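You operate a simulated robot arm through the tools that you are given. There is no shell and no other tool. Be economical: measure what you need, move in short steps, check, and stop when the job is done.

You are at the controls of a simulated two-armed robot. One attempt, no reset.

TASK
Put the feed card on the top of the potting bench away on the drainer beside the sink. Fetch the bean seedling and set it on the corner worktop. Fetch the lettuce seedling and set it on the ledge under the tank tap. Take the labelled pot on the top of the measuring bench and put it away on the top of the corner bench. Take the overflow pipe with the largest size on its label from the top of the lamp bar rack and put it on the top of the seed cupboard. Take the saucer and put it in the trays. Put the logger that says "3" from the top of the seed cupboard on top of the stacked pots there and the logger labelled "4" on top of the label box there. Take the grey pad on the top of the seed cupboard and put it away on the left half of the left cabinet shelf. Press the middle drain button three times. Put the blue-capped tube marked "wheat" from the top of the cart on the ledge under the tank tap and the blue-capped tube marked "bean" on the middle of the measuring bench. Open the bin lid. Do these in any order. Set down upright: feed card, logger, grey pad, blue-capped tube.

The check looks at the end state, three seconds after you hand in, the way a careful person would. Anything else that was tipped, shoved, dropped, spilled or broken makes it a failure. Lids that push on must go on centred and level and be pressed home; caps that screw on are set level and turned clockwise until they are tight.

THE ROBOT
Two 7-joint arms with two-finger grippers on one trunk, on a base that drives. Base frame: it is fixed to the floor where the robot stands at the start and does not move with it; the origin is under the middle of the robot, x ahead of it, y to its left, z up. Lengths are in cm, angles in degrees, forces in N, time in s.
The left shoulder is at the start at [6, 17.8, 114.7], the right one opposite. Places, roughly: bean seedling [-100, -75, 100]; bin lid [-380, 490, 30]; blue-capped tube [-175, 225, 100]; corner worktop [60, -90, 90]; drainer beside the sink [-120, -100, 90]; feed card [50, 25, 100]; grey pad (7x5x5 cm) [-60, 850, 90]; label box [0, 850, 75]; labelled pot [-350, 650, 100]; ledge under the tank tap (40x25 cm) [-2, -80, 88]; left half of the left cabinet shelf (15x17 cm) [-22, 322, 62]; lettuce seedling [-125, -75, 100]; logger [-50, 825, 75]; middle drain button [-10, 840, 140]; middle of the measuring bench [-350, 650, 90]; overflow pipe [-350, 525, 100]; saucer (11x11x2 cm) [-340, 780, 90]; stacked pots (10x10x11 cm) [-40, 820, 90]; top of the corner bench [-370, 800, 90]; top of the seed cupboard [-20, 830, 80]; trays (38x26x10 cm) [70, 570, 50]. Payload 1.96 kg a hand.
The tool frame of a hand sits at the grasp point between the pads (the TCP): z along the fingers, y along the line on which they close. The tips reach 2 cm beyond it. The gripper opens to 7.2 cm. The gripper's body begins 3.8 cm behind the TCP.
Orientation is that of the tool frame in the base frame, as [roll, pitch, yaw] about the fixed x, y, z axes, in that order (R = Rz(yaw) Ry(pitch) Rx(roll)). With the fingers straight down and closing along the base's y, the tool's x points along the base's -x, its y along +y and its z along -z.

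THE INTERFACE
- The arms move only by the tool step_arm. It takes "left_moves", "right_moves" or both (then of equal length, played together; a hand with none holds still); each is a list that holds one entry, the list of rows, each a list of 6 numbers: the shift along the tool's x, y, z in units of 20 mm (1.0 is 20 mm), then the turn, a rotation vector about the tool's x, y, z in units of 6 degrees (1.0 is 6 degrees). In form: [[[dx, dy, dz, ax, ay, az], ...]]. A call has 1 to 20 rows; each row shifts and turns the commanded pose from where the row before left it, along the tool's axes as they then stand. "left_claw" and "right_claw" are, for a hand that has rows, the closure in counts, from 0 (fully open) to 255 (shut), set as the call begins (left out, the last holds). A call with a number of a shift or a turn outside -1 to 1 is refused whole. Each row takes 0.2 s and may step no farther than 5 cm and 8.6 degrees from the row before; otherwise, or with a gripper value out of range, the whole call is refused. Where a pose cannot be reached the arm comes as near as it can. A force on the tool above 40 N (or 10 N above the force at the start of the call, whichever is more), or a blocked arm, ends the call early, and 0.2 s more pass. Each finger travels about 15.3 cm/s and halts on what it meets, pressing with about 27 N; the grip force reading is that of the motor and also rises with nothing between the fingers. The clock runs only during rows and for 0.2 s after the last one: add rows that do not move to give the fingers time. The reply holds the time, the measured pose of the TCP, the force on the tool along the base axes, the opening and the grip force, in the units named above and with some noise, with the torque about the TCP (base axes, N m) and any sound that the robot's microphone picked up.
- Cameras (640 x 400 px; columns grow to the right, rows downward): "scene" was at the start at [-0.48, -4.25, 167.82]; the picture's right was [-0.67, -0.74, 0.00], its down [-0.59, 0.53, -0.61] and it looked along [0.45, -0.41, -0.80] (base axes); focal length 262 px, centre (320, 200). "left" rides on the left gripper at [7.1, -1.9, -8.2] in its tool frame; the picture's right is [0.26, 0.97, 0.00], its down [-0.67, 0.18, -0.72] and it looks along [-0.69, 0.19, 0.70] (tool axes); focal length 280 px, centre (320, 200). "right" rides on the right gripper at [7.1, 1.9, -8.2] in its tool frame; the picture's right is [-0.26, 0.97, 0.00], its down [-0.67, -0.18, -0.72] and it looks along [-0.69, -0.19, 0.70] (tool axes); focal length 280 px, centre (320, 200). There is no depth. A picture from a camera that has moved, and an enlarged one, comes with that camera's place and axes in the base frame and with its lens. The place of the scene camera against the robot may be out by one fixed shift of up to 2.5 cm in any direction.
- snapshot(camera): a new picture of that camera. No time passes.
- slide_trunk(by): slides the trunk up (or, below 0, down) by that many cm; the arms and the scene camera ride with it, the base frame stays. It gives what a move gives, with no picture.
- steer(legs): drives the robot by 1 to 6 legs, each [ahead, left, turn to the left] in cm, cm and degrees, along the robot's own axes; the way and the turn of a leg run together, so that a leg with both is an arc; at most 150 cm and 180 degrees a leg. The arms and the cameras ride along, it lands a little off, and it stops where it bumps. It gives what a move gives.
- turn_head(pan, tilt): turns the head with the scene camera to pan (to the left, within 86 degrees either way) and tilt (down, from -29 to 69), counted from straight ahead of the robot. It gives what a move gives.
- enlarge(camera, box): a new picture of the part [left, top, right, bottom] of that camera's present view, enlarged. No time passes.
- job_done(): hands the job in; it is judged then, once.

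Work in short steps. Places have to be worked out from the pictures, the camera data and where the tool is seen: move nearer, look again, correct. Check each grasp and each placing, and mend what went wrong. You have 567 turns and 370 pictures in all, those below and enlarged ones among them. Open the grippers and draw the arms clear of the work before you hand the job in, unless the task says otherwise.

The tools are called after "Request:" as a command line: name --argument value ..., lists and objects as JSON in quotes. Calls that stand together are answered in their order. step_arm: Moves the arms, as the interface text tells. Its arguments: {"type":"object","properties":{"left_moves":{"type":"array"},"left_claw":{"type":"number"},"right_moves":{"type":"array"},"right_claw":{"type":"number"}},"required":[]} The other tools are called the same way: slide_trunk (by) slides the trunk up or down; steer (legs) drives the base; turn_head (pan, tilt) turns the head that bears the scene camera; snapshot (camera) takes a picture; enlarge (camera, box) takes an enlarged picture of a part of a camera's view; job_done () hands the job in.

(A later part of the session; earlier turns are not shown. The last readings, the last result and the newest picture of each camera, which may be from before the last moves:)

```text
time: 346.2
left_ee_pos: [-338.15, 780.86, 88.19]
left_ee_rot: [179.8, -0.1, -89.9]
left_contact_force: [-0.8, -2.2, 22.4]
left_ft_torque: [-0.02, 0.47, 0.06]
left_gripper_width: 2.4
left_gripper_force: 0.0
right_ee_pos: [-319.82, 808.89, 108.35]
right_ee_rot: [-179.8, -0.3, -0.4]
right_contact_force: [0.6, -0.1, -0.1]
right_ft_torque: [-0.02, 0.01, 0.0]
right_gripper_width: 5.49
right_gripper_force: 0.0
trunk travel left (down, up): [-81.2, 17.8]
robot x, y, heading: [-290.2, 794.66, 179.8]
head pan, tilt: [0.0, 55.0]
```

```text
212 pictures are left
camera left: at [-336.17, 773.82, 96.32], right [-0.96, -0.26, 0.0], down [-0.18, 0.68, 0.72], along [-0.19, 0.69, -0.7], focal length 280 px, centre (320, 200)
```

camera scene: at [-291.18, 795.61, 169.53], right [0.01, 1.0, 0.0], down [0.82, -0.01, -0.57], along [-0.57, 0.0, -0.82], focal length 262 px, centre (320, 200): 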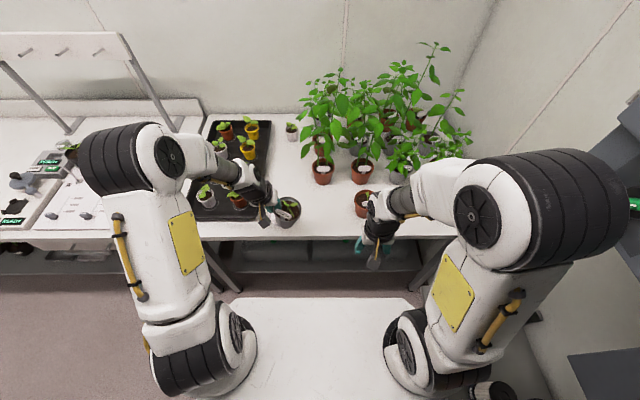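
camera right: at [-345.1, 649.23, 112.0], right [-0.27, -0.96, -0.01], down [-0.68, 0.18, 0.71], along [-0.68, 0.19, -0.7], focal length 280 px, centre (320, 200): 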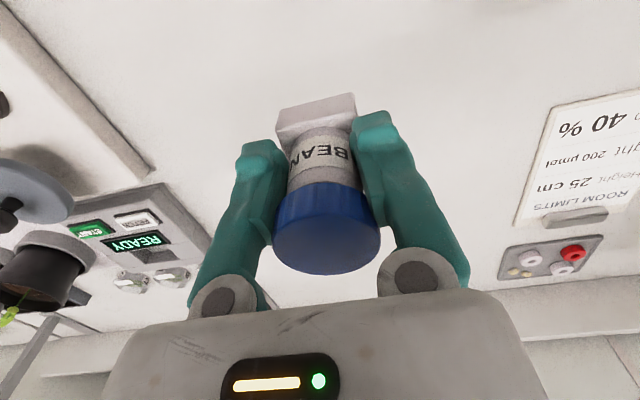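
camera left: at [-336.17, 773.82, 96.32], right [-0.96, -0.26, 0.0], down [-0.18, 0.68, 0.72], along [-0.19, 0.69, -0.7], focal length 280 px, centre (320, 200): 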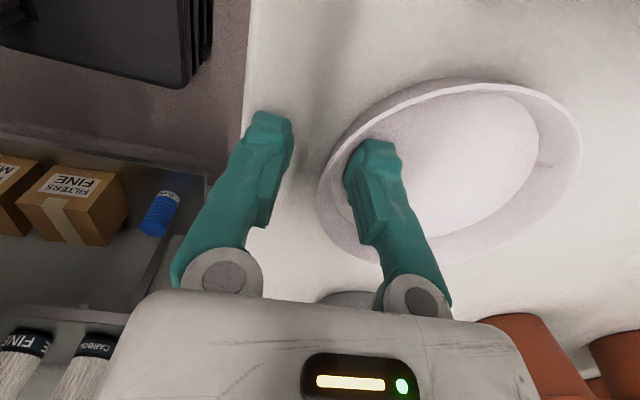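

Contact; the wall is between the fingers. I raise 2 mm and close.

Request:
step_arm --left_moves '[[[0, 0, -0.1, 0, 0, 0], [0, 0, 0, 0, 0, 0]]]'

Request:
step_arm --left_moves '[[[0, 0, 0, 0, 0, 0], [0, 0, 0, 0, 0, 0], [0, 0, 0, 0, 0, 0]]]' --left_claw 255

Request:
step_arm --left_moves '[[[0, 0, -0.5, 0, 0, 0], [0, 0, -0.5, 0, 0, 0], [0, 0, -0.5, 0, 0, 0]]]'

Request:
snapshot --camera "left"

```text
time: 346.8
left_ee_pos: [-338.07, 780.93, 88.24]
left_ee_rot: [179.9, -0.2, -90.0]
left_contact_force: [-2.7, -1.8, 14.6]
left_ft_torque: [-0.03, 0.33, 0.06]
left_gripper_width: 2.46
left_gripper_force: 0.3
right_ee_pos: [-319.93, 808.89, 108.21]
right_ee_rot: [-179.7, -0.5, -0.5]
right_contact_force: [-0.8, 0.3, 0.2]
right_ft_torque: [0.02, -0.01, 0.02]
right_gripper_width: 5.5
right_gripper_force: 0.0
trunk travel left (down, up): [-81.2, 17.8]
robot x, y, heading: [-289.81, 794.87, 179.8]
head pan, tilt: [0.0, 55.0]
```

```text
time: 347.6
left_ee_pos: [-338.17, 780.94, 88.26]
left_ee_rot: [-179.9, -0.1, -90.0]
left_contact_force: [0.8, 0.2, 1.4]
left_ft_torque: [0.03, 0.11, 0.0]
left_gripper_width: 0.6
left_gripper_force: 27.4
right_ee_pos: [-320.08, 808.83, 108.17]
right_ee_rot: [-179.8, -0.4, -0.6]
right_contact_force: [-0.6, 0.2, 0.4]
right_ft_torque: [-0.03, -0.02, -0.01]
right_gripper_width: 5.51
right_gripper_force: 0.1
trunk travel left (down, up): [-81.2, 17.8]
robot x, y, heading: [-290.03, 794.96, 179.6]
head pan, tilt: [0.0, 55.0]
```

```text
time: 348.4
left_ee_pos: [-338.13, 781.01, 91.25]
left_ee_rot: [-179.9, 0.1, -90.1]
left_contact_force: [-0.1, -0.8, -0.4]
left_ft_torque: [-0.05, -0.02, 0.02]
left_gripper_width: 0.61
left_gripper_force: 27.1
right_ee_pos: [-320.0, 808.77, 108.12]
right_ee_rot: [-179.7, -0.5, -0.4]
right_contact_force: [-0.1, 0.7, 0.0]
right_ft_torque: [0.0, 0.01, -0.02]
right_gripper_width: 5.53
right_gripper_force: 0.0
trunk travel left (down, up): [-81.2, 17.8]
robot x, y, heading: [-289.86, 794.91, 179.4]
head pan, tilt: [0.0, 55.0]
```

```text
211 pictures are left
camera left: at [-336.28, 773.84, 99.37], right [-0.97, -0.26, 0.0], down [-0.18, 0.67, 0.71], along [-0.19, 0.69, -0.7], focal length 280 px, centre (320, 200)
```

left: 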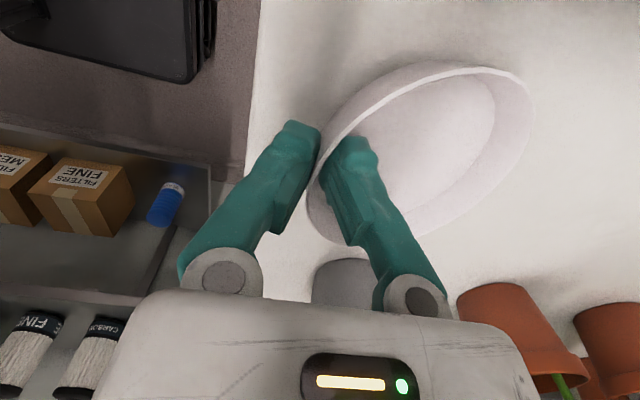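

Saucer held. I raise and draw it in, then drive back along the benches to the rack and bin.

Request:
step_arm --left_moves '[[[0, 0, -1, 0, 0, 0], [0, 0, -1, 0, 0, 0], [0, 0, -1, 0, 0, 0], [0, 0, -1, 0, 0, 0], [0, -0.5, -1, 0, 0, 0], [0, -1, -1, 0, 0, 0], [0, -1, -0.5, 0, 0, 0], [0, -1, 0, 0, 0, 0], [0, -1, 0, 0, 0, 0]]]'

Request:
steer --legs '[[-45, 0, 0], [0, 150, 0], [0, 120, 0]]'

Request:
turn_head --pan 0 --tilt 40

Request:
snapshot --camera "scene"

```text
time: 350.4
left_ee_pos: [-329.11, 781.02, 104.17]
left_ee_rot: [-180.0, -0.1, -90.0]
left_contact_force: [-0.1, 0.3, -0.5]
left_ft_torque: [-0.05, 0.0, -0.02]
left_gripper_width: 0.57
left_gripper_force: 27.0
right_ee_pos: [-320.03, 808.84, 108.16]
right_ee_rot: [-179.6, -0.3, -0.5]
right_contact_force: [-0.6, -0.2, 0.2]
right_ft_torque: [-0.01, 0.01, 0.01]
right_gripper_width: 5.51
right_gripper_force: 0.1
trunk travel left (down, up): [-81.2, 17.8]
robot x, y, heading: [-289.78, 794.92, 179.5]
head pan, tilt: [0.0, 55.0]
```

```text
time: 365.8
left_ee_pos: [-286.34, 511.74, 104.18]
left_ee_rot: [-179.8, -0.1, -89.9]
left_contact_force: [0.0, 0.3, -0.5]
left_ft_torque: [-0.02, -0.01, 0.03]
left_gripper_width: 0.6
left_gripper_force: 27.5
right_ee_pos: [-277.19, 539.46, 108.21]
right_ee_rot: [-179.6, -0.5, -0.3]
right_contact_force: [-0.9, -0.3, -0.4]
right_ft_torque: [0.02, 0.01, -0.01]
right_gripper_width: 5.51
right_gripper_force: 0.0
trunk travel left (down, up): [-81.2, 17.8]
robot x, y, heading: [-247.01, 525.87, 179.8]
head pan, tilt: [0.0, 55.0]
```

```text
time: 366.5
left_ee_pos: [-286.23, 511.72, 104.14]
left_ee_rot: [-179.9, 0.0, -89.8]
left_contact_force: [-0.2, -1.1, -0.6]
left_ft_torque: [0.01, 0.0, -0.01]
left_gripper_width: 0.58
left_gripper_force: 27.3
right_ee_pos: [-277.29, 539.54, 108.19]
right_ee_rot: [-179.8, -0.6, -0.4]
right_contact_force: [-0.8, 0.1, -0.1]
right_ft_torque: [0.01, 0.02, 0.02]
right_gripper_width: 5.53
right_gripper_force: 0.0
trunk travel left (down, up): [-81.2, 17.8]
robot x, y, heading: [-247.14, 525.9, 179.7]
head pan, tilt: [0.0, 40.0]
```

```text
210 pictures are left
camera scene: at [-249.51, 526.37, 171.59], right [0.01, 1.0, 0.0], down [0.64, 0.0, -0.77], along [-0.77, 0.01, -0.64], focal length 262 px, centre (320, 200)
```

scene: 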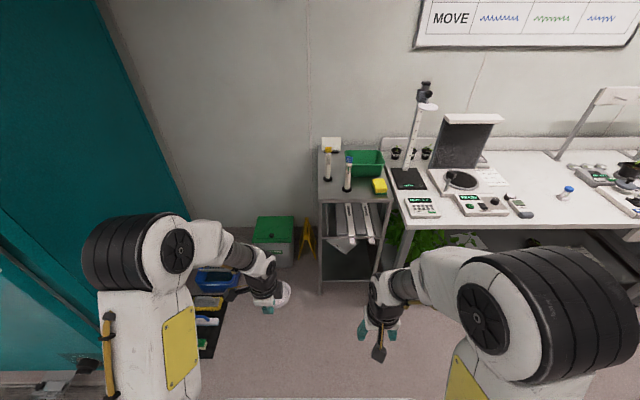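

Request:
enlarge --camera "scene" --box '[235, 195, 335, 285]'

Request:
enlarge --camera "scene" --box '[305, 125, 395, 200]'

```text
4.44 times, centred on (285, 240) of scene
camera zoom: at [-249.51, 526.37, 171.59], right [0.01, 1.0, 0.0], down [0.64, 0.0, -0.77], along [-0.77, 0.01, -0.64], focal length 1166 px, centre (476, 22)
```

zoom: 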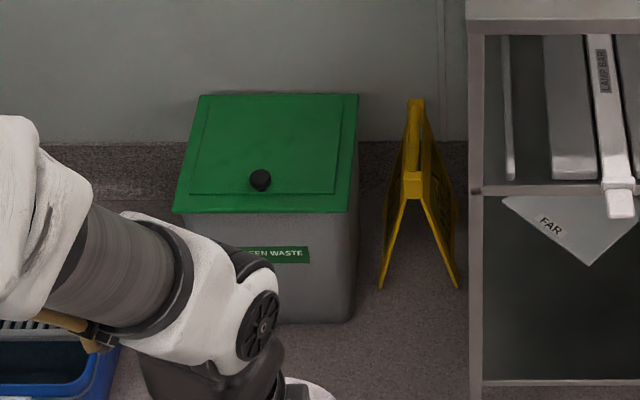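

```text
5.33 times, centred on (350, 162) of scene
camera zoom: at [-249.51, 526.37, 171.59], right [0.01, 1.0, 0.0], down [0.64, 0.0, -0.77], along [-0.77, 0.01, -0.64], focal length 1399 px, centre (160, 400)
```

zoom: 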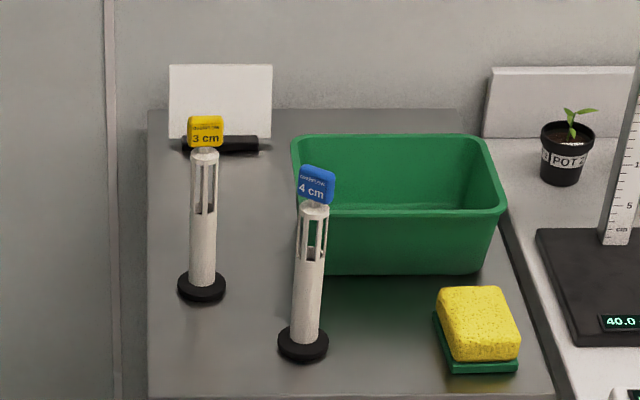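

The bin has a knob near the lid's front edge and is hinged at the wall. I check the floor space in front of it.

Request:
turn_head --pan 25 --tilt 55

Request:
snapshot --camera "scene"

```text
time: 367.4
left_ee_pos: [-286.45, 511.76, 104.12]
left_ee_rot: [-180.0, -0.2, -89.9]
left_contact_force: [0.1, 0.9, 0.2]
left_ft_torque: [-0.02, -0.02, -0.02]
left_gripper_width: 0.6
left_gripper_force: 27.3
right_ee_pos: [-277.19, 539.51, 108.17]
right_ee_rot: [-179.7, -0.5, -0.5]
right_contact_force: [0.2, 0.3, -0.5]
right_ft_torque: [0.04, -0.02, -0.02]
right_gripper_width: 5.51
right_gripper_force: 0.1
trunk travel left (down, up): [-81.2, 17.8]
robot x, y, heading: [-246.89, 525.59, 179.6]
head pan, tilt: [25.0, 55.0]
```

```text
207 pictures are left
camera scene: at [-247.58, 523.34, 169.53], right [-0.42, 0.91, 0.0], down [0.75, 0.34, -0.57], along [-0.52, -0.24, -0.82], focal length 262 px, centre (320, 200)
```

scene: 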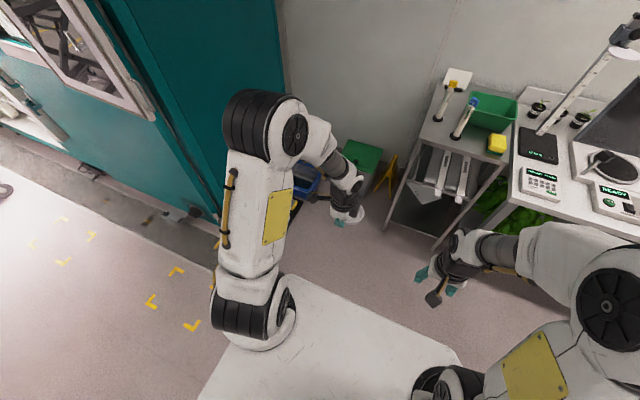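

The bin is best opened later with a free left hand. Now the blue pipe at about (−358.7, 542): I drive up to the rack and pitch the right hand forward to grip the tube from the front.

Request:
steer --legs '[[0, -5, 0.2], [52, 0, 0]]'

Request:
step_arm --right_moves '[[[-0.5, 0, 0, 0, -1, 0], [-0.5, 0, 0, 0, -1, 0], [-0.5, 0, 0, 0, -1, 0], [-0.3, 0, 0.2, 0, -1, 0], [0, 0, 0, 0, -1, 0], [0, 0, 0, 0, -1, 0], [0, 0, 0, 0, -1, 0], [0, 0, 0, 0, -1, 0]]]' --right_claw 0

Request:
turn_head --pan 0 --tilt 50

Request:
snapshot --camera "scene"

Request:
snapshot --camera "right"

```text
time: 371.0
left_ee_pos: [-338.36, 516.91, 104.14]
left_ee_rot: [-180.0, -0.1, -89.8]
left_contact_force: [0.0, 1.1, 0.0]
left_ft_torque: [0.01, 0.01, 0.03]
left_gripper_width: 0.59
left_gripper_force: 27.5
right_ee_pos: [-329.23, 544.8, 108.24]
right_ee_rot: [-179.7, -0.5, -0.4]
right_contact_force: [-0.6, -0.6, 0.1]
right_ft_torque: [0.04, 0.02, -0.02]
right_gripper_width: 5.52
right_gripper_force: 0.0
trunk travel left (down, up): [-81.2, 17.8]
robot x, y, heading: [-299.1, 530.81, 179.5]
head pan, tilt: [25.0, 55.0]
```

```text
time: 372.8
left_ee_pos: [-338.4, 516.91, 104.12]
left_ee_rot: [-179.9, 0.1, -89.8]
left_contact_force: [0.0, -0.4, -0.5]
left_ft_torque: [0.01, 0.0, -0.02]
left_gripper_width: 0.59
left_gripper_force: 26.6
right_ee_pos: [-340.91, 542.85, 107.42]
right_ee_rot: [-179.5, 47.6, 0.0]
right_contact_force: [-0.8, -0.6, -0.7]
right_ft_torque: [0.01, -0.01, 0.0]
right_gripper_width: 7.22
right_gripper_force: 0.0
right hand out of reach, approached as far as the arm can: row 2, 3, 4, 5, 6, 7, 8
trunk travel left (down, up): [-81.2, 17.8]
robot x, y, heading: [-299.22, 530.95, 179.6]
head pan, tilt: [25.0, 55.0]
```

```text
time: 373.7
left_ee_pos: [-338.37, 517.01, 104.16]
left_ee_rot: [-180.0, 0.0, -89.7]
left_contact_force: [0.2, 0.0, -0.7]
left_ft_torque: [-0.03, -0.03, 0.04]
left_gripper_width: 0.61
left_gripper_force: 26.9
right_ee_pos: [-340.77, 542.85, 107.36]
right_ee_rot: [-179.5, 47.4, 0.0]
right_contact_force: [1.0, 0.7, 0.1]
right_ft_torque: [-0.01, 0.01, -0.01]
right_gripper_width: 7.17
right_gripper_force: 0.0
trunk travel left (down, up): [-81.2, 17.8]
robot x, y, heading: [-299.11, 531.29, 179.7]
head pan, tilt: [0.0, 50.0]
```

```text
206 pictures are left
camera scene: at [-300.79, 531.62, 170.18], right [0.0, 1.0, 0.0], down [0.77, 0.0, -0.64], along [-0.64, 0.0, -0.77], focal length 262 px, centre (320, 200)
```

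scene: 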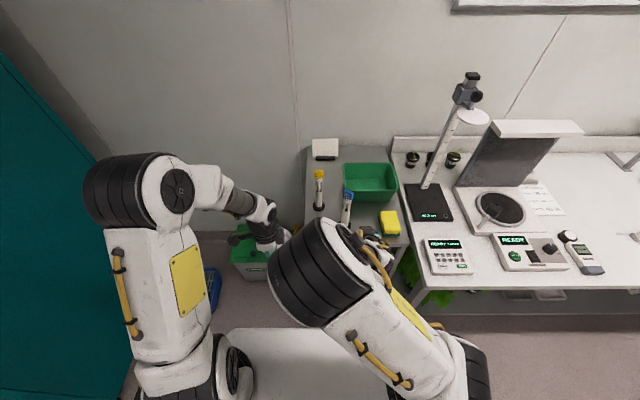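

```text
205 pictures are left
camera right: at [-330.04, 541.06, 107.54], right [-0.18, -0.97, 0.19], down [0.07, 0.18, 0.98], along [-0.98, 0.19, 0.04], focal length 280 px, centre (320, 200)
```

right: 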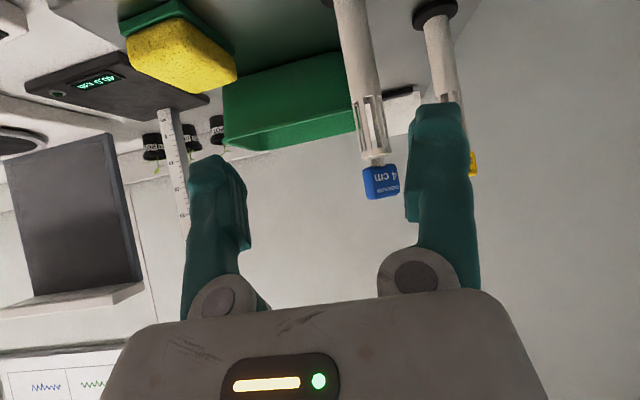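

Pitched 47°. The tube is at y≈540, x≈−357, label at z≈108. I lower the hand to z≈98 in front of it and centre it.

Request:
step_arm --right_moves '[[[0.73, 0.3, 0.67, 0, 0, 0], [0.73, 0.3, 0.67, 0, 0, 0], [0.73, 0.3, 0.67, 0, 0, 0], [0.73, 0.3, 0.67, 0, 0, 0], [0.5, 0.2, 0.45, 0, 0, 0]]]'

Request:
snapshot --camera "right"

Request:
enlarge --camera "scene" --box '[270, 130, 430, 260]'

```text
time: 374.9
left_ee_pos: [-338.35, 516.84, 104.21]
left_ee_rot: [-179.9, -0.1, -89.8]
left_contact_force: [-0.3, -0.9, 0.3]
left_ft_torque: [-0.02, -0.02, -0.02]
left_gripper_width: 0.6
left_gripper_force: 27.4
right_ee_pos: [-340.84, 540.22, 97.99]
right_ee_rot: [-179.5, 47.4, 0.1]
right_contact_force: [-0.2, -0.2, 0.1]
right_ft_torque: [0.02, -0.02, -0.04]
right_gripper_width: 7.23
right_gripper_force: 0.1
trunk travel left (down, up): [-81.2, 17.8]
robot x, y, heading: [-298.61, 530.76, 180.1]
head pan, tilt: [0.0, 50.0]
```

```text
204 pictures are left
camera right: at [-330.07, 538.29, 98.23], right [-0.18, -0.97, 0.19], down [0.07, 0.18, 0.98], along [-0.98, 0.19, 0.04], focal length 280 px, centre (320, 200)
```

right: 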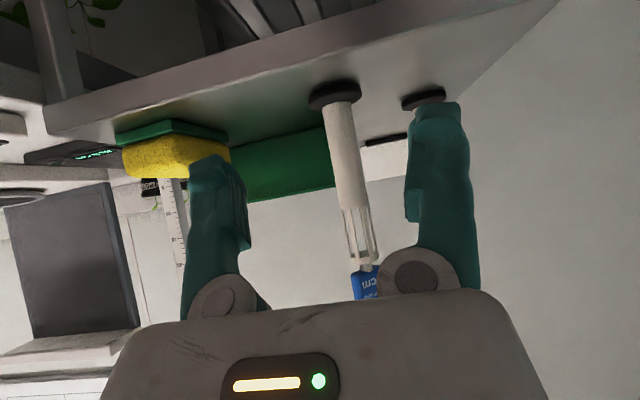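

```text
3.08 times, centred on (350, 195) of scene
camera zoom: at [-300.82, 531.63, 170.18], right [0.01, 1.0, 0.0], down [0.77, 0.0, -0.64], along [-0.64, 0.0, -0.77], focal length 807 px, centre (228, 215)
```

zoom: 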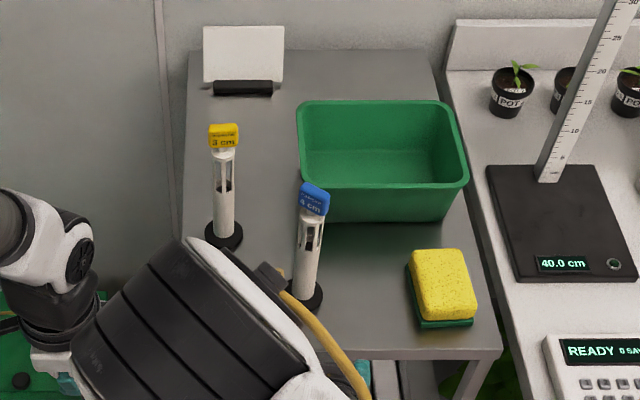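

Tube at (−356.7,540.2), rack top z≈89. I advance horizontally so it comes between the fingers.

Request:
step_arm --right_moves '[[[-0.9, 0, 0.97, 0, 0, 0], [-0.9, 0, 0.97, 0, 0, 0], [-0.9, 0, 0.97, 0, 0, 0], [-0.9, 0, 0.97, 0, 0, 0], [-0.9, 0, 0.97, 0, 0, 0]]]'

Request:
snapshot --camera "right"

```text
time: 376.1
left_ee_pos: [-338.52, 516.96, 104.14]
left_ee_rot: [-179.9, -0.1, -89.7]
left_contact_force: [-0.7, 1.3, 0.6]
left_ft_torque: [-0.01, -0.03, -0.02]
left_gripper_width: 0.63
left_gripper_force: 27.1
right_ee_pos: [-354.23, 540.22, 98.14]
right_ee_rot: [-179.5, 47.4, 0.1]
right_contact_force: [-0.8, 0.1, 0.3]
right_ft_torque: [-0.02, 0.01, 0.0]
right_gripper_width: 7.21
right_gripper_force: 0.0
trunk travel left (down, up): [-81.2, 17.8]
robot x, y, heading: [-299.31, 531.19, 179.8]
head pan, tilt: [0.0, 50.0]
```

```text
202 pictures are left
camera right: at [-343.43, 538.36, 98.29], right [-0.18, -0.97, 0.19], down [0.07, 0.18, 0.98], along [-0.98, 0.19, 0.04], focal length 280 px, centre (320, 200)
```

right: 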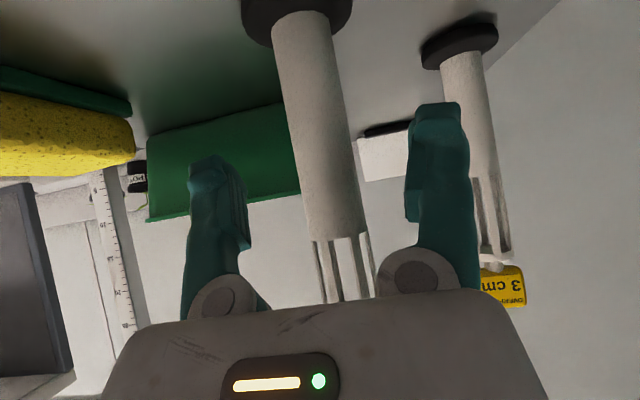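

Request:
step_arm --right_moves '[[[-0.6, 0, 0.75, 0, 0, 0], [-0.3, 0, 0.35, 0, 0, 0]]]'

Request:
step_arm --right_moves '[[[0, 0, 0, 0, 0, 0], [0, 0, 0, 0, 0, 0], [0, 0, 0, 0, 0, 0]]]' --right_claw 255

Request:
snapshot --camera "right"

```text
time: 376.7
left_ee_pos: [-338.51, 516.94, 104.14]
left_ee_rot: [-180.0, 0.1, -89.9]
left_contact_force: [-0.6, 0.6, -0.8]
left_ft_torque: [0.0, -0.02, 0.0]
left_gripper_width: 0.61
left_gripper_force: 26.7
right_ee_pos: [-356.97, 540.4, 98.06]
right_ee_rot: [-179.4, 47.5, 0.0]
right_contact_force: [-0.1, -1.0, -0.3]
right_ft_torque: [-0.04, 0.01, 0.0]
right_gripper_width: 7.19
right_gripper_force: 0.1
trunk travel left (down, up): [-81.2, 17.8]
robot x, y, heading: [-299.14, 531.04, 179.9]
head pan, tilt: [0.0, 50.0]
```

```text
time: 377.5
left_ee_pos: [-338.41, 516.9, 104.07]
left_ee_rot: [-179.9, 0.0, -89.8]
left_contact_force: [-0.1, 0.3, -0.5]
left_ft_torque: [-0.01, 0.01, 0.03]
left_gripper_width: 0.59
left_gripper_force: 26.9
right_ee_pos: [-357.01, 540.31, 98.0]
right_ee_rot: [-179.5, 47.5, 0.2]
right_contact_force: [0.9, 0.1, 0.2]
right_ft_torque: [0.03, 0.06, 0.01]
right_gripper_width: 2.02
right_gripper_force: 27.5
trunk travel left (down, up): [-81.2, 17.8]
robot x, y, heading: [-298.97, 530.84, 179.7]
head pan, tilt: [0.0, 50.0]
```

```text
201 pictures are left
camera right: at [-346.19, 538.41, 98.17], right [-0.18, -0.97, 0.19], down [0.07, 0.18, 0.98], along [-0.98, 0.19, 0.04], focal length 280 px, centre (320, 200)
```

right: 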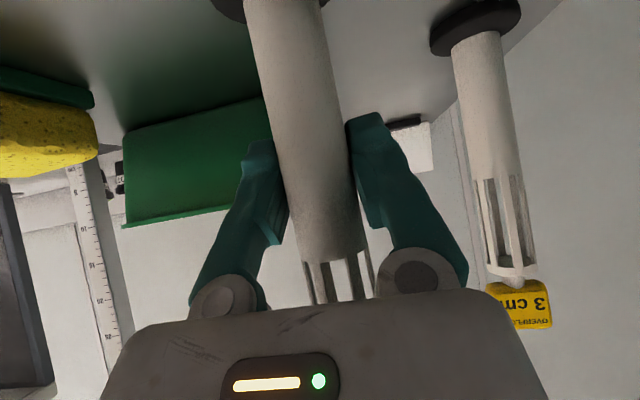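

Gripped (2.0 cm). Lift and pull back.

Request:
step_arm --right_moves '[[[-0.37, 0, -0.34, 0, 0, 0], [-0.73, 0, -0.67, 0, 0, 0], [-0.73, 0, -0.67, 0, 0, 0], [0.5, 0, -0.55, 0, 0, 0], [0.68, 0, -0.73, 0, 0, 0], [0.68, 0, -0.73, 0, 0, 0], [0.68, 0, -0.73, 0, 0, 0], [0.68, 0, -0.73, 0, 0, 0]]]'

Request:
snapshot --camera "scene"

```text
time: 379.3
left_ee_pos: [-338.39, 516.89, 104.09]
left_ee_rot: [-180.0, -0.1, -89.8]
left_contact_force: [0.2, 0.7, -0.4]
left_ft_torque: [0.02, 0.01, 0.01]
left_gripper_width: 0.61
left_gripper_force: 27.3
right_ee_pos: [-347.33, 540.29, 102.8]
right_ee_rot: [-179.5, 47.6, 0.1]
right_contact_force: [-0.1, 0.3, -0.7]
right_ft_torque: [0.01, 0.0, 0.02]
right_gripper_width: 2.06
right_gripper_force: 26.8
trunk travel left (down, up): [-81.2, 17.8]
robot x, y, heading: [-299.0, 530.81, 179.9]
head pan, tilt: [0.0, 50.0]
```

```text
200 pictures are left
camera scene: at [-300.73, 531.64, 170.18], right [0.01, 1.0, 0.0], down [0.77, 0.0, -0.64], along [-0.64, 0.0, -0.77], focal length 262 px, centre (320, 200)
```

scene: 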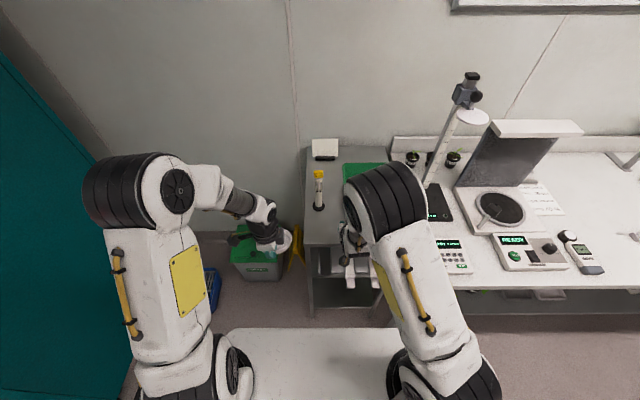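

Pipe held upright. I drive to the seed cupboard at the far wall.

Request:
steer --legs '[[-55, 0, 0], [0, 0, -90], [0, -150, 0], [150, 0, 0], [0, -65, 0], [25, 0, 0]]'

Request:
turn_head --pan 0 --tilt 35

Request:
snapshot --camera "scene"

```text
time: 404.9
left_ee_pos: [-41.12, 741.62, 104.11]
left_ee_rot: [-179.9, -0.1, 179.0]
left_contact_force: [-0.5, 0.9, -0.4]
left_ft_torque: [-0.04, -0.02, -0.01]
left_gripper_width: 0.61
left_gripper_force: 26.6
right_ee_pos: [-17.55, 750.33, 102.86]
right_ee_rot: [-179.5, 47.6, -91.1]
right_contact_force: [0.3, 0.5, -0.8]
right_ft_torque: [0.02, 0.0, 0.01]
right_gripper_width: 1.99
right_gripper_force: 27.0
trunk travel left (down, up): [-81.2, 17.8]
robot x, y, heading: [-27.87, 701.99, 88.5]
head pan, tilt: [0.0, 50.0]
```

```text
time: 405.6
left_ee_pos: [-41.1, 741.78, 104.06]
left_ee_rot: [-179.9, -0.2, 179.1]
left_contact_force: [0.0, -0.3, -0.4]
left_ft_torque: [-0.02, -0.06, 0.0]
left_gripper_width: 0.6
left_gripper_force: 26.7
right_ee_pos: [-17.63, 750.4, 102.94]
right_ee_rot: [-179.4, 47.5, -91.0]
right_contact_force: [0.6, 0.3, -1.3]
right_ft_torque: [-0.02, 0.0, 0.0]
right_gripper_width: 2.01
right_gripper_force: 26.8
trunk travel left (down, up): [-81.2, 17.8]
robot x, y, heading: [-27.97, 701.8, 88.6]
head pan, tilt: [0.0, 35.0]
```

```text
199 pictures are left
camera scene: at [-27.78, 705.79, 172.35], right [1.0, -0.02, 0.0], down [-0.01, -0.57, -0.82], along [0.02, 0.82, -0.57], focal length 262 px, centre (320, 200)
```

scene: 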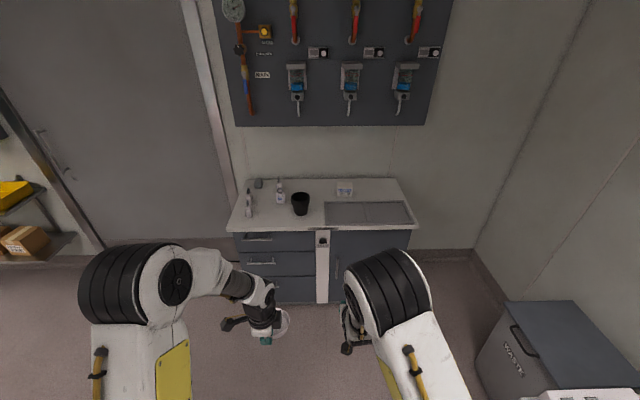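

Request:
enlarge --camera "scene" --box '[220, 165, 430, 255]'

Request:
enlarge --camera "scene" --box '[210, 0, 470, 130]'

```text
3.05 times, centred on (325, 210) of scene
camera zoom: at [-27.78, 705.79, 172.35], right [1.0, -0.02, 0.0], down [-0.01, -0.57, -0.82], along [0.02, 0.82, -0.57], focal length 799 px, centre (305, 170)
```

zoom: 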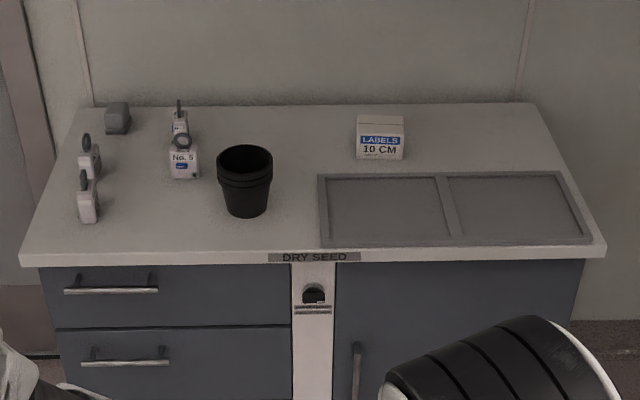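

```text
2.46 times, centred on (340, 65) of scene
camera zoom: at [-27.78, 705.79, 172.35], right [1.0, -0.02, 0.0], down [-0.01, -0.57, -0.82], along [0.02, 0.82, -0.57], focal length 646 px, centre (271, 532)
```

zoom: 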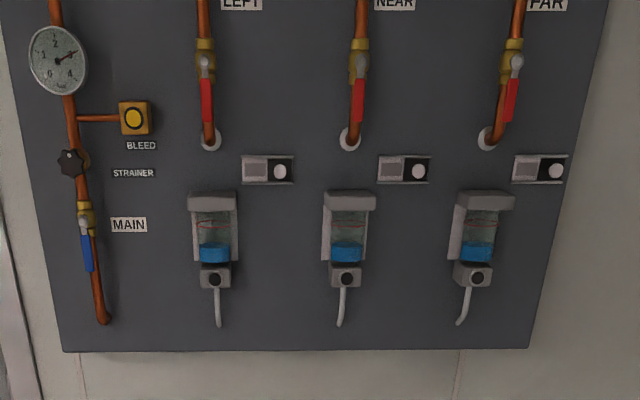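

The middle drain button is the black one under the middle bowl (≈(−10,840,140)). I first place the pipe on the free back-right part of the top. I retract the saucer hand, shift right and approach.

Request:
step_arm --left_moves '[[[0, -1, 0, 0, 0, 0], [0, -1, 0, 0, 0, 0], [0, -1, 0, 0, 0, 0], [0, -1, 0, 0, 0, 0], [0, -1, 0, 0, 0, 0]]]'

Request:
steer --legs '[[0, -22, 1.4], [70, 0, 0]]'

Request:
turn_head --pan 0 --tilt 52

Request:
snapshot --camera "scene"

```text
time: 406.8
left_ee_pos: [-41.3, 731.62, 104.26]
left_ee_rot: [-179.9, 0.0, 179.0]
left_contact_force: [-0.3, -0.6, -0.4]
left_ft_torque: [-0.01, -0.02, -0.02]
left_gripper_width: 0.61
left_gripper_force: 27.5
right_ee_pos: [-17.56, 750.4, 102.96]
right_ee_rot: [-179.4, 47.7, -91.0]
right_contact_force: [0.1, 0.9, -1.1]
right_ft_torque: [0.01, 0.03, 0.01]
right_gripper_width: 1.99
right_gripper_force: 26.5
trunk travel left (down, up): [-81.2, 17.8]
robot x, y, heading: [-27.58, 702.51, 88.9]
head pan, tilt: [0.0, 35.0]
```

```text
time: 411.9
left_ee_pos: [-20.94, 801.11, 104.16]
left_ee_rot: [-179.9, -0.1, -179.1]
left_contact_force: [0.1, 0.0, 0.1]
left_ft_torque: [0.02, 0.03, 0.03]
left_gripper_width: 0.6
left_gripper_force: 27.0
right_ee_pos: [2.26, 820.33, 102.91]
right_ee_rot: [-179.5, 47.5, -89.1]
right_contact_force: [-0.9, -0.5, -1.4]
right_ft_torque: [0.0, -0.01, 0.0]
right_gripper_width: 1.97
right_gripper_force: 27.1
trunk travel left (down, up): [-81.2, 17.8]
robot x, y, heading: [-6.45, 771.81, 90.2]
head pan, tilt: [0.0, 35.0]
```

```text
time: 412.7
left_ee_pos: [-20.87, 801.16, 104.12]
left_ee_rot: [-179.9, -0.1, -179.0]
left_contact_force: [-0.7, -0.1, -0.1]
left_ft_torque: [0.0, -0.01, 0.01]
left_gripper_width: 0.59
left_gripper_force: 27.1
right_ee_pos: [2.08, 820.4, 102.88]
right_ee_rot: [-179.5, 47.5, -89.1]
right_contact_force: [0.3, 0.4, -0.8]
right_ft_torque: [0.0, -0.01, -0.04]
right_gripper_width: 1.96
right_gripper_force: 26.8
trunk travel left (down, up): [-81.2, 17.8]
robot x, y, heading: [-6.37, 771.75, 90.7]
head pan, tilt: [0.0, 52.0]
```

```text
196 pictures are left
camera scene: at [-6.51, 774.22, 169.92], right [1.0, 0.01, 0.0], down [0.01, -0.79, -0.62], along [-0.01, 0.62, -0.79], focal length 262 px, centre (320, 200)
```

scene: 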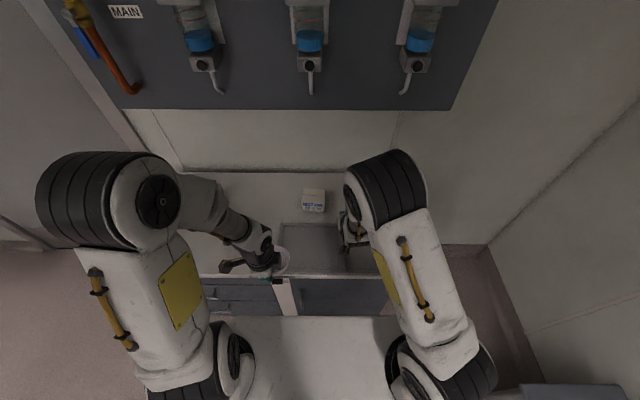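

I lower the trunk by 12 and extend the pipe toward (10,848).

Request:
slide_trunk --by -12

Request:
step_arm --right_moves '[[[-0.85, -0.36, 0.92, 0, 0, 0], [-0.85, -0.36, 0.92, 0, 0, 0], [-0.85, -0.36, 0.92, 0, 0, 0], [-0.85, -0.36, 0.92, 0, 0, 0], [-0.85, -0.36, 0.92, 0, 0, 0], [-0.85, -0.36, 0.92, 0, 0, 0], [-0.85, -0.36, 0.92, 0, 0, 0], [-0.85, -0.36, 0.92, 0, 0, 0]]]'

Request:
snapshot --camera "scene"

Request:
snapshot --camera "right"

```text
time: 414.2
left_ee_pos: [-20.93, 800.73, 92.25]
left_ee_rot: [-180.0, 0.0, -179.0]
left_contact_force: [-0.5, 0.4, -0.8]
left_ft_torque: [0.01, -0.01, 0.02]
left_gripper_width: 0.61
left_gripper_force: 27.5
right_ee_pos: [2.18, 820.42, 91.04]
right_ee_rot: [-179.7, 47.8, -89.2]
right_contact_force: [0.8, 3.5, 32.0]
right_ft_torque: [0.6, 0.04, -0.03]
right_gripper_width: 1.79
right_gripper_force: 27.1
trunk travel left (down, up): [-69.2, 29.8]
robot x, y, heading: [-6.38, 771.72, 90.3]
head pan, tilt: [0.0, 52.0]
```

```text
time: 416.0
left_ee_pos: [-20.87, 801.01, 92.2]
left_ee_rot: [-179.9, -0.1, -179.0]
left_contact_force: [0.6, 0.0, -0.4]
left_ft_torque: [0.03, 0.01, 0.03]
left_gripper_width: 0.59
left_gripper_force: 27.2
right_ee_pos: [7.72, 840.59, 91.01]
right_ee_rot: [-179.6, 47.5, -89.2]
right_contact_force: [0.2, 0.7, -0.7]
right_ft_torque: [-0.02, -0.02, 0.0]
right_gripper_width: 0.98
right_gripper_force: 26.7
trunk travel left (down, up): [-69.2, 29.8]
robot x, y, heading: [-6.34, 772.13, 90.4]
head pan, tilt: [0.0, 52.0]
```

```text
195 pictures are left
camera scene: at [-6.48, 774.25, 157.92], right [1.0, 0.01, 0.0], down [0.01, -0.79, -0.62], along [-0.01, 0.62, -0.79], focal length 262 px, centre (320, 200)
```

scene: 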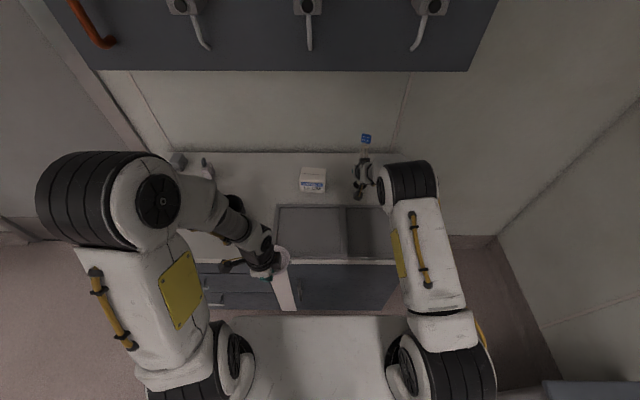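

```text
194 pictures are left
camera right: at [5.91, 829.87, 91.15], right [-0.97, 0.17, 0.19], down [0.18, -0.07, 0.98], along [0.18, 0.98, 0.04], focal length 280 px, centre (320, 200)
```

right: 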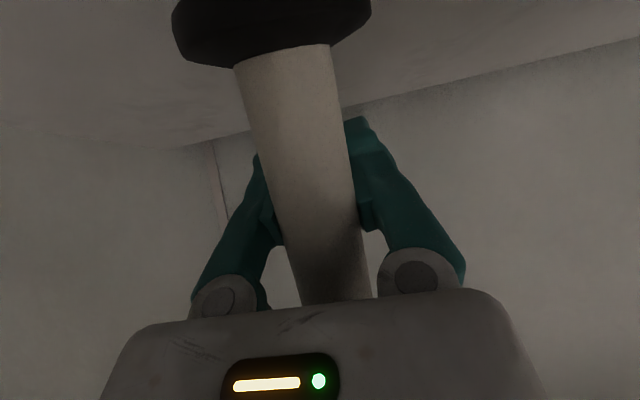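

The pipe touched the surface during lowering and has shifted in the grip (width now ~1 cm). I look closely before continuing.

Request:
enlarge --camera "scene" --box '[320, 120, 420, 220]'

Request:
turn_head --pan -12 --tilt 45

Request:
enlarge --camera "scene" --box '[250, 130, 370, 250]'

```text
4.00 times, centred on (370, 170) of scene
camera zoom: at [-6.48, 774.25, 157.92], right [1.0, 0.01, 0.0], down [0.01, -0.79, -0.62], along [-0.01, 0.62, -0.79], focal length 1049 px, centre (120, 320)
```

zoom: 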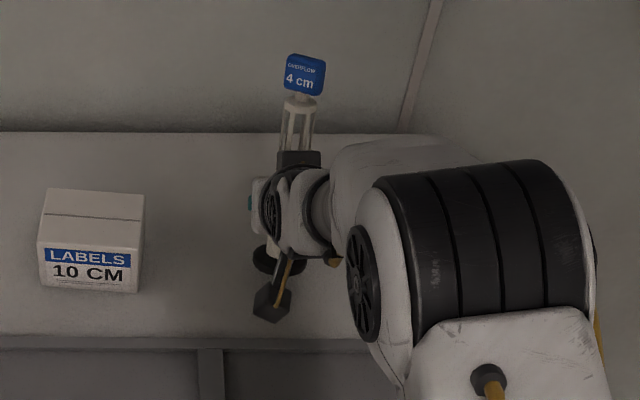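

```text
time: 416.8
left_ee_pos: [-20.82, 800.97, 92.17]
left_ee_rot: [-179.8, -0.1, -179.0]
left_contact_force: [-0.4, 0.3, -1.4]
left_ft_torque: [-0.02, 0.03, 0.03]
left_gripper_width: 0.6
left_gripper_force: 27.3
right_ee_pos: [7.79, 840.43, 91.0]
right_ee_rot: [-179.5, 47.5, -89.1]
right_contact_force: [0.2, 0.6, -0.7]
right_ft_torque: [0.03, 0.01, -0.03]
right_gripper_width: 0.97
right_gripper_force: 26.8
trunk travel left (down, up): [-69.2, 29.8]
robot x, y, heading: [-6.46, 772.07, 90.7]
head pan, tilt: [-12.0, 45.0]
```

```text
3.33 times, centred on (310, 190) of scene
camera zoom: at [-4.84, 774.65, 158.87], right [0.98, -0.2, 0.0], down [-0.14, -0.69, -0.71], along [0.14, 0.69, -0.71], focal length 874 px, centre (353, 233)
```

zoom: 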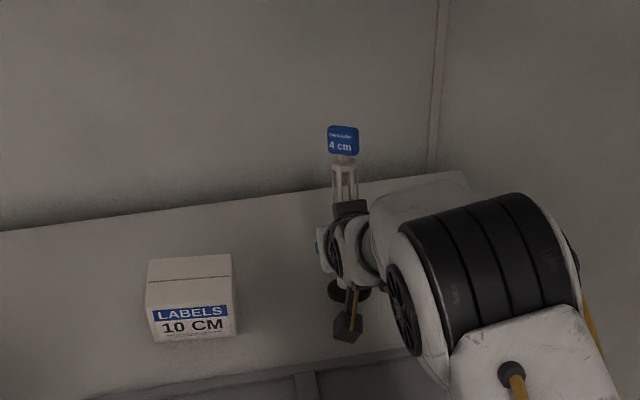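

The pipe is upright and caged in the hand, base over plain top at about (7.5,839), behind the inset panels. I lower it gently until it stands.

Request:
step_arm --right_moves '[[[0.11, 0, 0.1, 0, 0, 0], [0.11, 0, 0.1, 0, 0, 0]]]'

Request:
step_arm --right_moves '[[[0.11, 0, 0.1, 0, 0, 0], [0.11, 0, 0.1, 0, 0, 0]]]'

Request:
step_arm --right_moves '[[[0.11, 0, 0.1, 0, 0, 0], [0.11, 0, 0.1, 0, 0, 0]]]'

```text
time: 417.4
left_ee_pos: [-20.9, 801.07, 92.17]
left_ee_rot: [-179.9, -0.1, -179.0]
left_contact_force: [0.0, 0.6, 0.4]
left_ft_torque: [-0.04, -0.03, 0.0]
left_gripper_width: 0.6
left_gripper_force: 26.8
right_ee_pos: [7.83, 840.52, 90.35]
right_ee_rot: [-179.5, 47.4, -89.1]
right_contact_force: [0.8, 0.1, -0.8]
right_ft_torque: [0.0, 0.0, 0.02]
right_gripper_width: 0.96
right_gripper_force: 26.9
trunk travel left (down, up): [-69.2, 29.8]
robot x, y, heading: [-6.11, 771.41, 90.5]
head pan, tilt: [-12.0, 45.0]
```

```text
time: 418.0
left_ee_pos: [-20.89, 801.03, 92.31]
left_ee_rot: [-179.9, 0.0, -179.0]
left_contact_force: [0.0, 0.6, -0.7]
left_ft_torque: [-0.03, 0.0, -0.01]
left_gripper_width: 0.59
left_gripper_force: 26.9
right_ee_pos: [7.77, 840.55, 89.76]
right_ee_rot: [-179.5, 47.5, -89.1]
right_contact_force: [-0.3, -1.2, -1.1]
right_ft_torque: [0.02, -0.01, -0.01]
right_gripper_width: 0.97
right_gripper_force: 26.5
trunk travel left (down, up): [-69.2, 29.8]
robot x, y, heading: [-6.43, 772.02, 90.4]
head pan, tilt: [-12.0, 45.0]
```

```text
time: 418.6
left_ee_pos: [-20.92, 800.99, 92.15]
left_ee_rot: [-179.9, -0.2, -179.0]
left_contact_force: [-0.2, -0.4, 0.3]
left_ft_torque: [-0.01, -0.02, -0.01]
left_gripper_width: 0.59
left_gripper_force: 27.2
right_ee_pos: [7.79, 840.64, 89.41]
right_ee_rot: [-179.6, 47.7, -89.1]
right_contact_force: [0.7, 0.7, 2.3]
right_ft_torque: [-0.04, 0.01, -0.01]
right_gripper_width: 0.96
right_gripper_force: 27.1
trunk travel left (down, up): [-69.2, 29.8]
robot x, y, heading: [-6.47, 772.04, 90.5]
head pan, tilt: [-12.0, 45.0]
```

Contact. A touch more, then open and back straight out.

Request:
step_arm --right_moves '[[[0.05, 0, 0.045, 0, 0, 0], [0, 0, 0, 0, 0, 0]]]'

Request:
step_arm --right_moves '[[[0, 0, 0, 0, 0, 0], [0, 0, 0, 0, 0, 0], [0, 0, 0, 0, 0, 0], [0.34, 0, -0.37, 0, 0, 0], [0.34, 0, -0.37, 0, 0, 0], [0.34, 0, -0.37, 0, 0, 0]]]' --right_claw 0

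Request:
snapshot --camera "right"

Request:
enlarge --camera "scene" --box '[250, 130, 370, 250]'

```text
time: 419.2
left_ee_pos: [-20.93, 800.91, 92.24]
left_ee_rot: [-180.0, 0.0, -179.0]
left_contact_force: [-0.2, 0.0, -0.1]
left_ft_torque: [-0.04, 0.02, 0.0]
left_gripper_width: 0.61
left_gripper_force: 27.2
right_ee_pos: [7.71, 840.37, 89.4]
right_ee_rot: [-179.5, 47.8, -89.1]
right_contact_force: [1.1, 2.8, 13.7]
right_ft_torque: [-0.02, -0.02, 0.03]
right_gripper_width: 0.92
right_gripper_force: 27.4
trunk travel left (down, up): [-69.2, 29.8]
robot x, y, heading: [-6.33, 772.08, 90.4]
head pan, tilt: [-12.0, 45.0]
```

```text
time: 420.6
left_ee_pos: [-20.97, 800.96, 92.12]
left_ee_rot: [-179.9, -0.1, -178.9]
left_contact_force: [0.3, 0.1, -0.2]
left_ft_torque: [-0.03, 0.03, -0.02]
left_gripper_width: 0.6
left_gripper_force: 26.8
right_ee_pos: [7.73, 837.38, 89.11]
right_ee_rot: [-179.4, 47.4, -89.1]
right_contact_force: [-0.3, 0.1, 0.2]
right_ft_torque: [0.01, 0.01, 0.02]
right_gripper_width: 7.19
right_gripper_force: 0.0
trunk travel left (down, up): [-69.2, 29.8]
robot x, y, heading: [-6.31, 771.56, 90.5]
head pan, tilt: [-12.0, 45.0]
```

```text
191 pictures are left
camera right: at [5.94, 826.68, 89.25], right [-0.97, 0.17, 0.19], down [0.18, -0.07, 0.98], along [0.18, 0.98, 0.04], focal length 280 px, centre (320, 200)
```

right: 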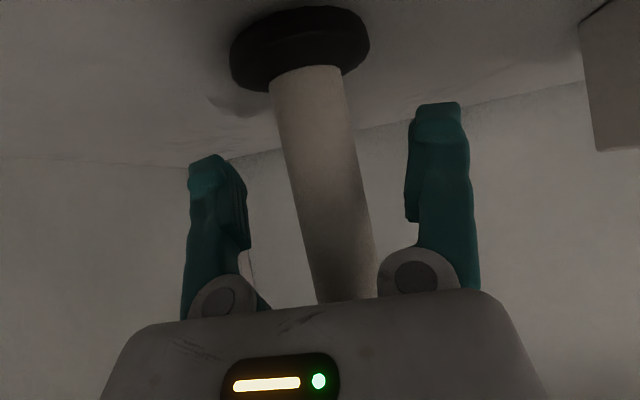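

```text
3.33 times, centred on (310, 190) of scene
camera zoom: at [-4.83, 774.61, 158.87], right [0.98, -0.2, 0.0], down [-0.14, -0.69, -0.71], along [0.14, 0.69, -0.71], focal length 874 px, centre (353, 233)
```

zoom: 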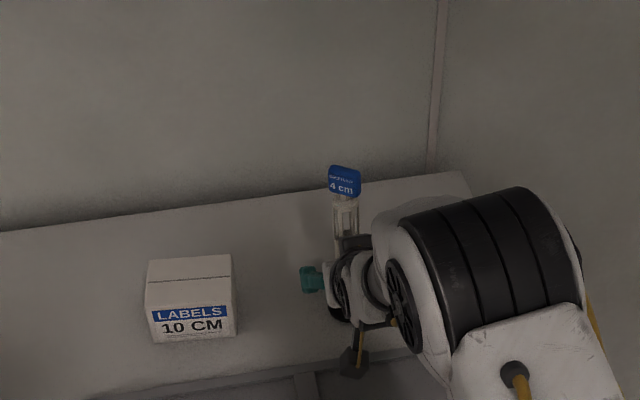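

Request:
step_arm --right_moves '[[[0.34, 0, -0.37, 0, 0, 0], [0.34, 0, -0.37, 0, 0, 0], [0.5, 0, -0.55, 0, 0, 0], [0.68, 0, -0.74, 0, 0, 0], [0.68, 0, -0.74, 0, 0, 0], [0.68, 0, -0.74, 0, 0, 0], [0.68, 0, -0.74, 0, 0, 0]]]'

Request:
snapshot --camera "right"

Request:
enlarge --camera "scene" --box '[220, 110, 400, 260]'

```text
time: 422.2
left_ee_pos: [-20.93, 801.0, 92.16]
left_ee_rot: [-179.9, -0.2, -179.0]
left_contact_force: [-0.6, 0.4, -0.4]
left_ft_torque: [0.0, -0.02, 0.0]
left_gripper_width: 0.61
left_gripper_force: 27.2
right_ee_pos: [7.98, 825.91, 89.17]
right_ee_rot: [-179.6, 47.7, -89.1]
right_contact_force: [-0.7, 0.3, -0.3]
right_ft_torque: [0.01, 0.0, -0.02]
right_gripper_width: 7.21
right_gripper_force: 0.1
trunk travel left (down, up): [-69.2, 29.8]
robot x, y, heading: [-6.85, 771.76, 90.3]
head pan, tilt: [-12.0, 45.0]
```

```text
189 pictures are left
camera right: at [6.05, 815.1, 89.26], right [-0.97, 0.17, 0.19], down [0.18, -0.07, 0.98], along [0.18, 0.98, 0.04], focal length 280 px, centre (320, 200)
```

right: 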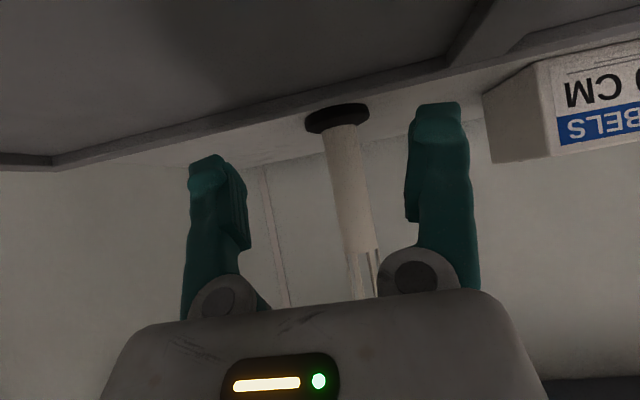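

```text
2.67 times, centred on (310, 185) of scene
camera zoom: at [-4.83, 774.59, 158.87], right [0.98, -0.2, 0.0], down [-0.14, -0.69, -0.71], along [0.14, 0.69, -0.71], focal length 699 px, centre (347, 240)
```

zoom: 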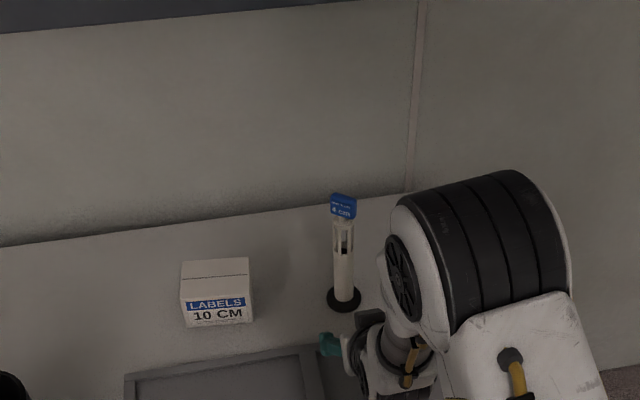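

The pipe stands on the cupboard top. Next the loggers: I back off a little, shift left and look at their numbers.

Request:
steer --legs '[[-18, 0, 0], [0, 38, 0]]'

Request:
turn_head --pan 8 --tilt 42

Request:
snapshot --camera "scene"

Request:
snapshot --camera "right"

```text
time: 425.7
left_ee_pos: [-58.8, 782.66, 92.1]
left_ee_rot: [-179.8, 0.0, -178.9]
left_contact_force: [-0.5, -0.3, -0.5]
left_ft_torque: [0.0, -0.03, 0.0]
left_gripper_width: 0.61
left_gripper_force: 26.6
right_ee_pos: [-30.05, 807.66, 89.07]
right_ee_rot: [-179.4, 47.5, -89.1]
right_contact_force: [-0.3, 0.5, -0.1]
right_ft_torque: [0.0, 0.01, -0.01]
right_gripper_width: 7.19
right_gripper_force: 0.1
trunk travel left (down, up): [-69.2, 29.8]
robot x, y, heading: [-44.42, 753.63, 90.7]
head pan, tilt: [-12.0, 45.0]
```

```text
time: 426.5
left_ee_pos: [-58.75, 782.69, 92.21]
left_ee_rot: [-180.0, 0.0, -178.9]
left_contact_force: [0.5, 0.4, -0.6]
left_ft_torque: [-0.01, 0.0, 0.03]
left_gripper_width: 0.61
left_gripper_force: 27.4
right_ee_pos: [-30.0, 807.74, 89.1]
right_ee_rot: [-179.5, 47.5, -89.0]
right_contact_force: [0.4, -0.1, -0.6]
right_ft_torque: [0.0, 0.0, 0.02]
right_gripper_width: 7.22
right_gripper_force: 0.2
trunk travel left (down, up): [-69.2, 29.8]
robot x, y, heading: [-44.49, 753.58, 90.6]
head pan, tilt: [8.0, 42.0]
```

```text
187 pictures are left
camera scene: at [-45.44, 756.62, 159.3], right [0.99, 0.15, 0.0], down [0.1, -0.66, -0.74], along [-0.11, 0.73, -0.67], focal length 262 px, centre (320, 200)
```

scene: 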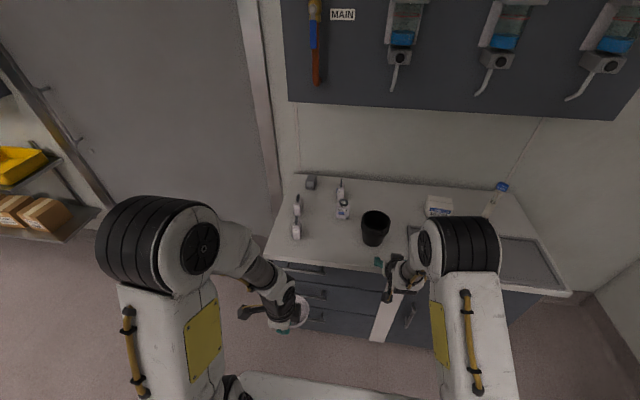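

```text
186 pictures are left
camera right: at [-31.82, 796.86, 89.23], right [-0.97, 0.17, 0.19], down [0.18, -0.07, 0.98], along [0.18, 0.98, 0.04], focal length 280 px, centre (320, 200)
```

right: 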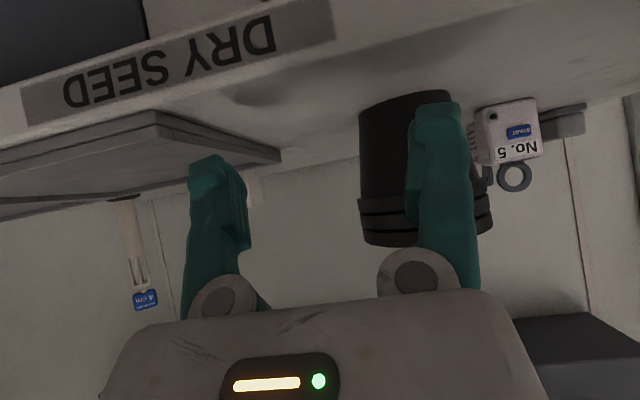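

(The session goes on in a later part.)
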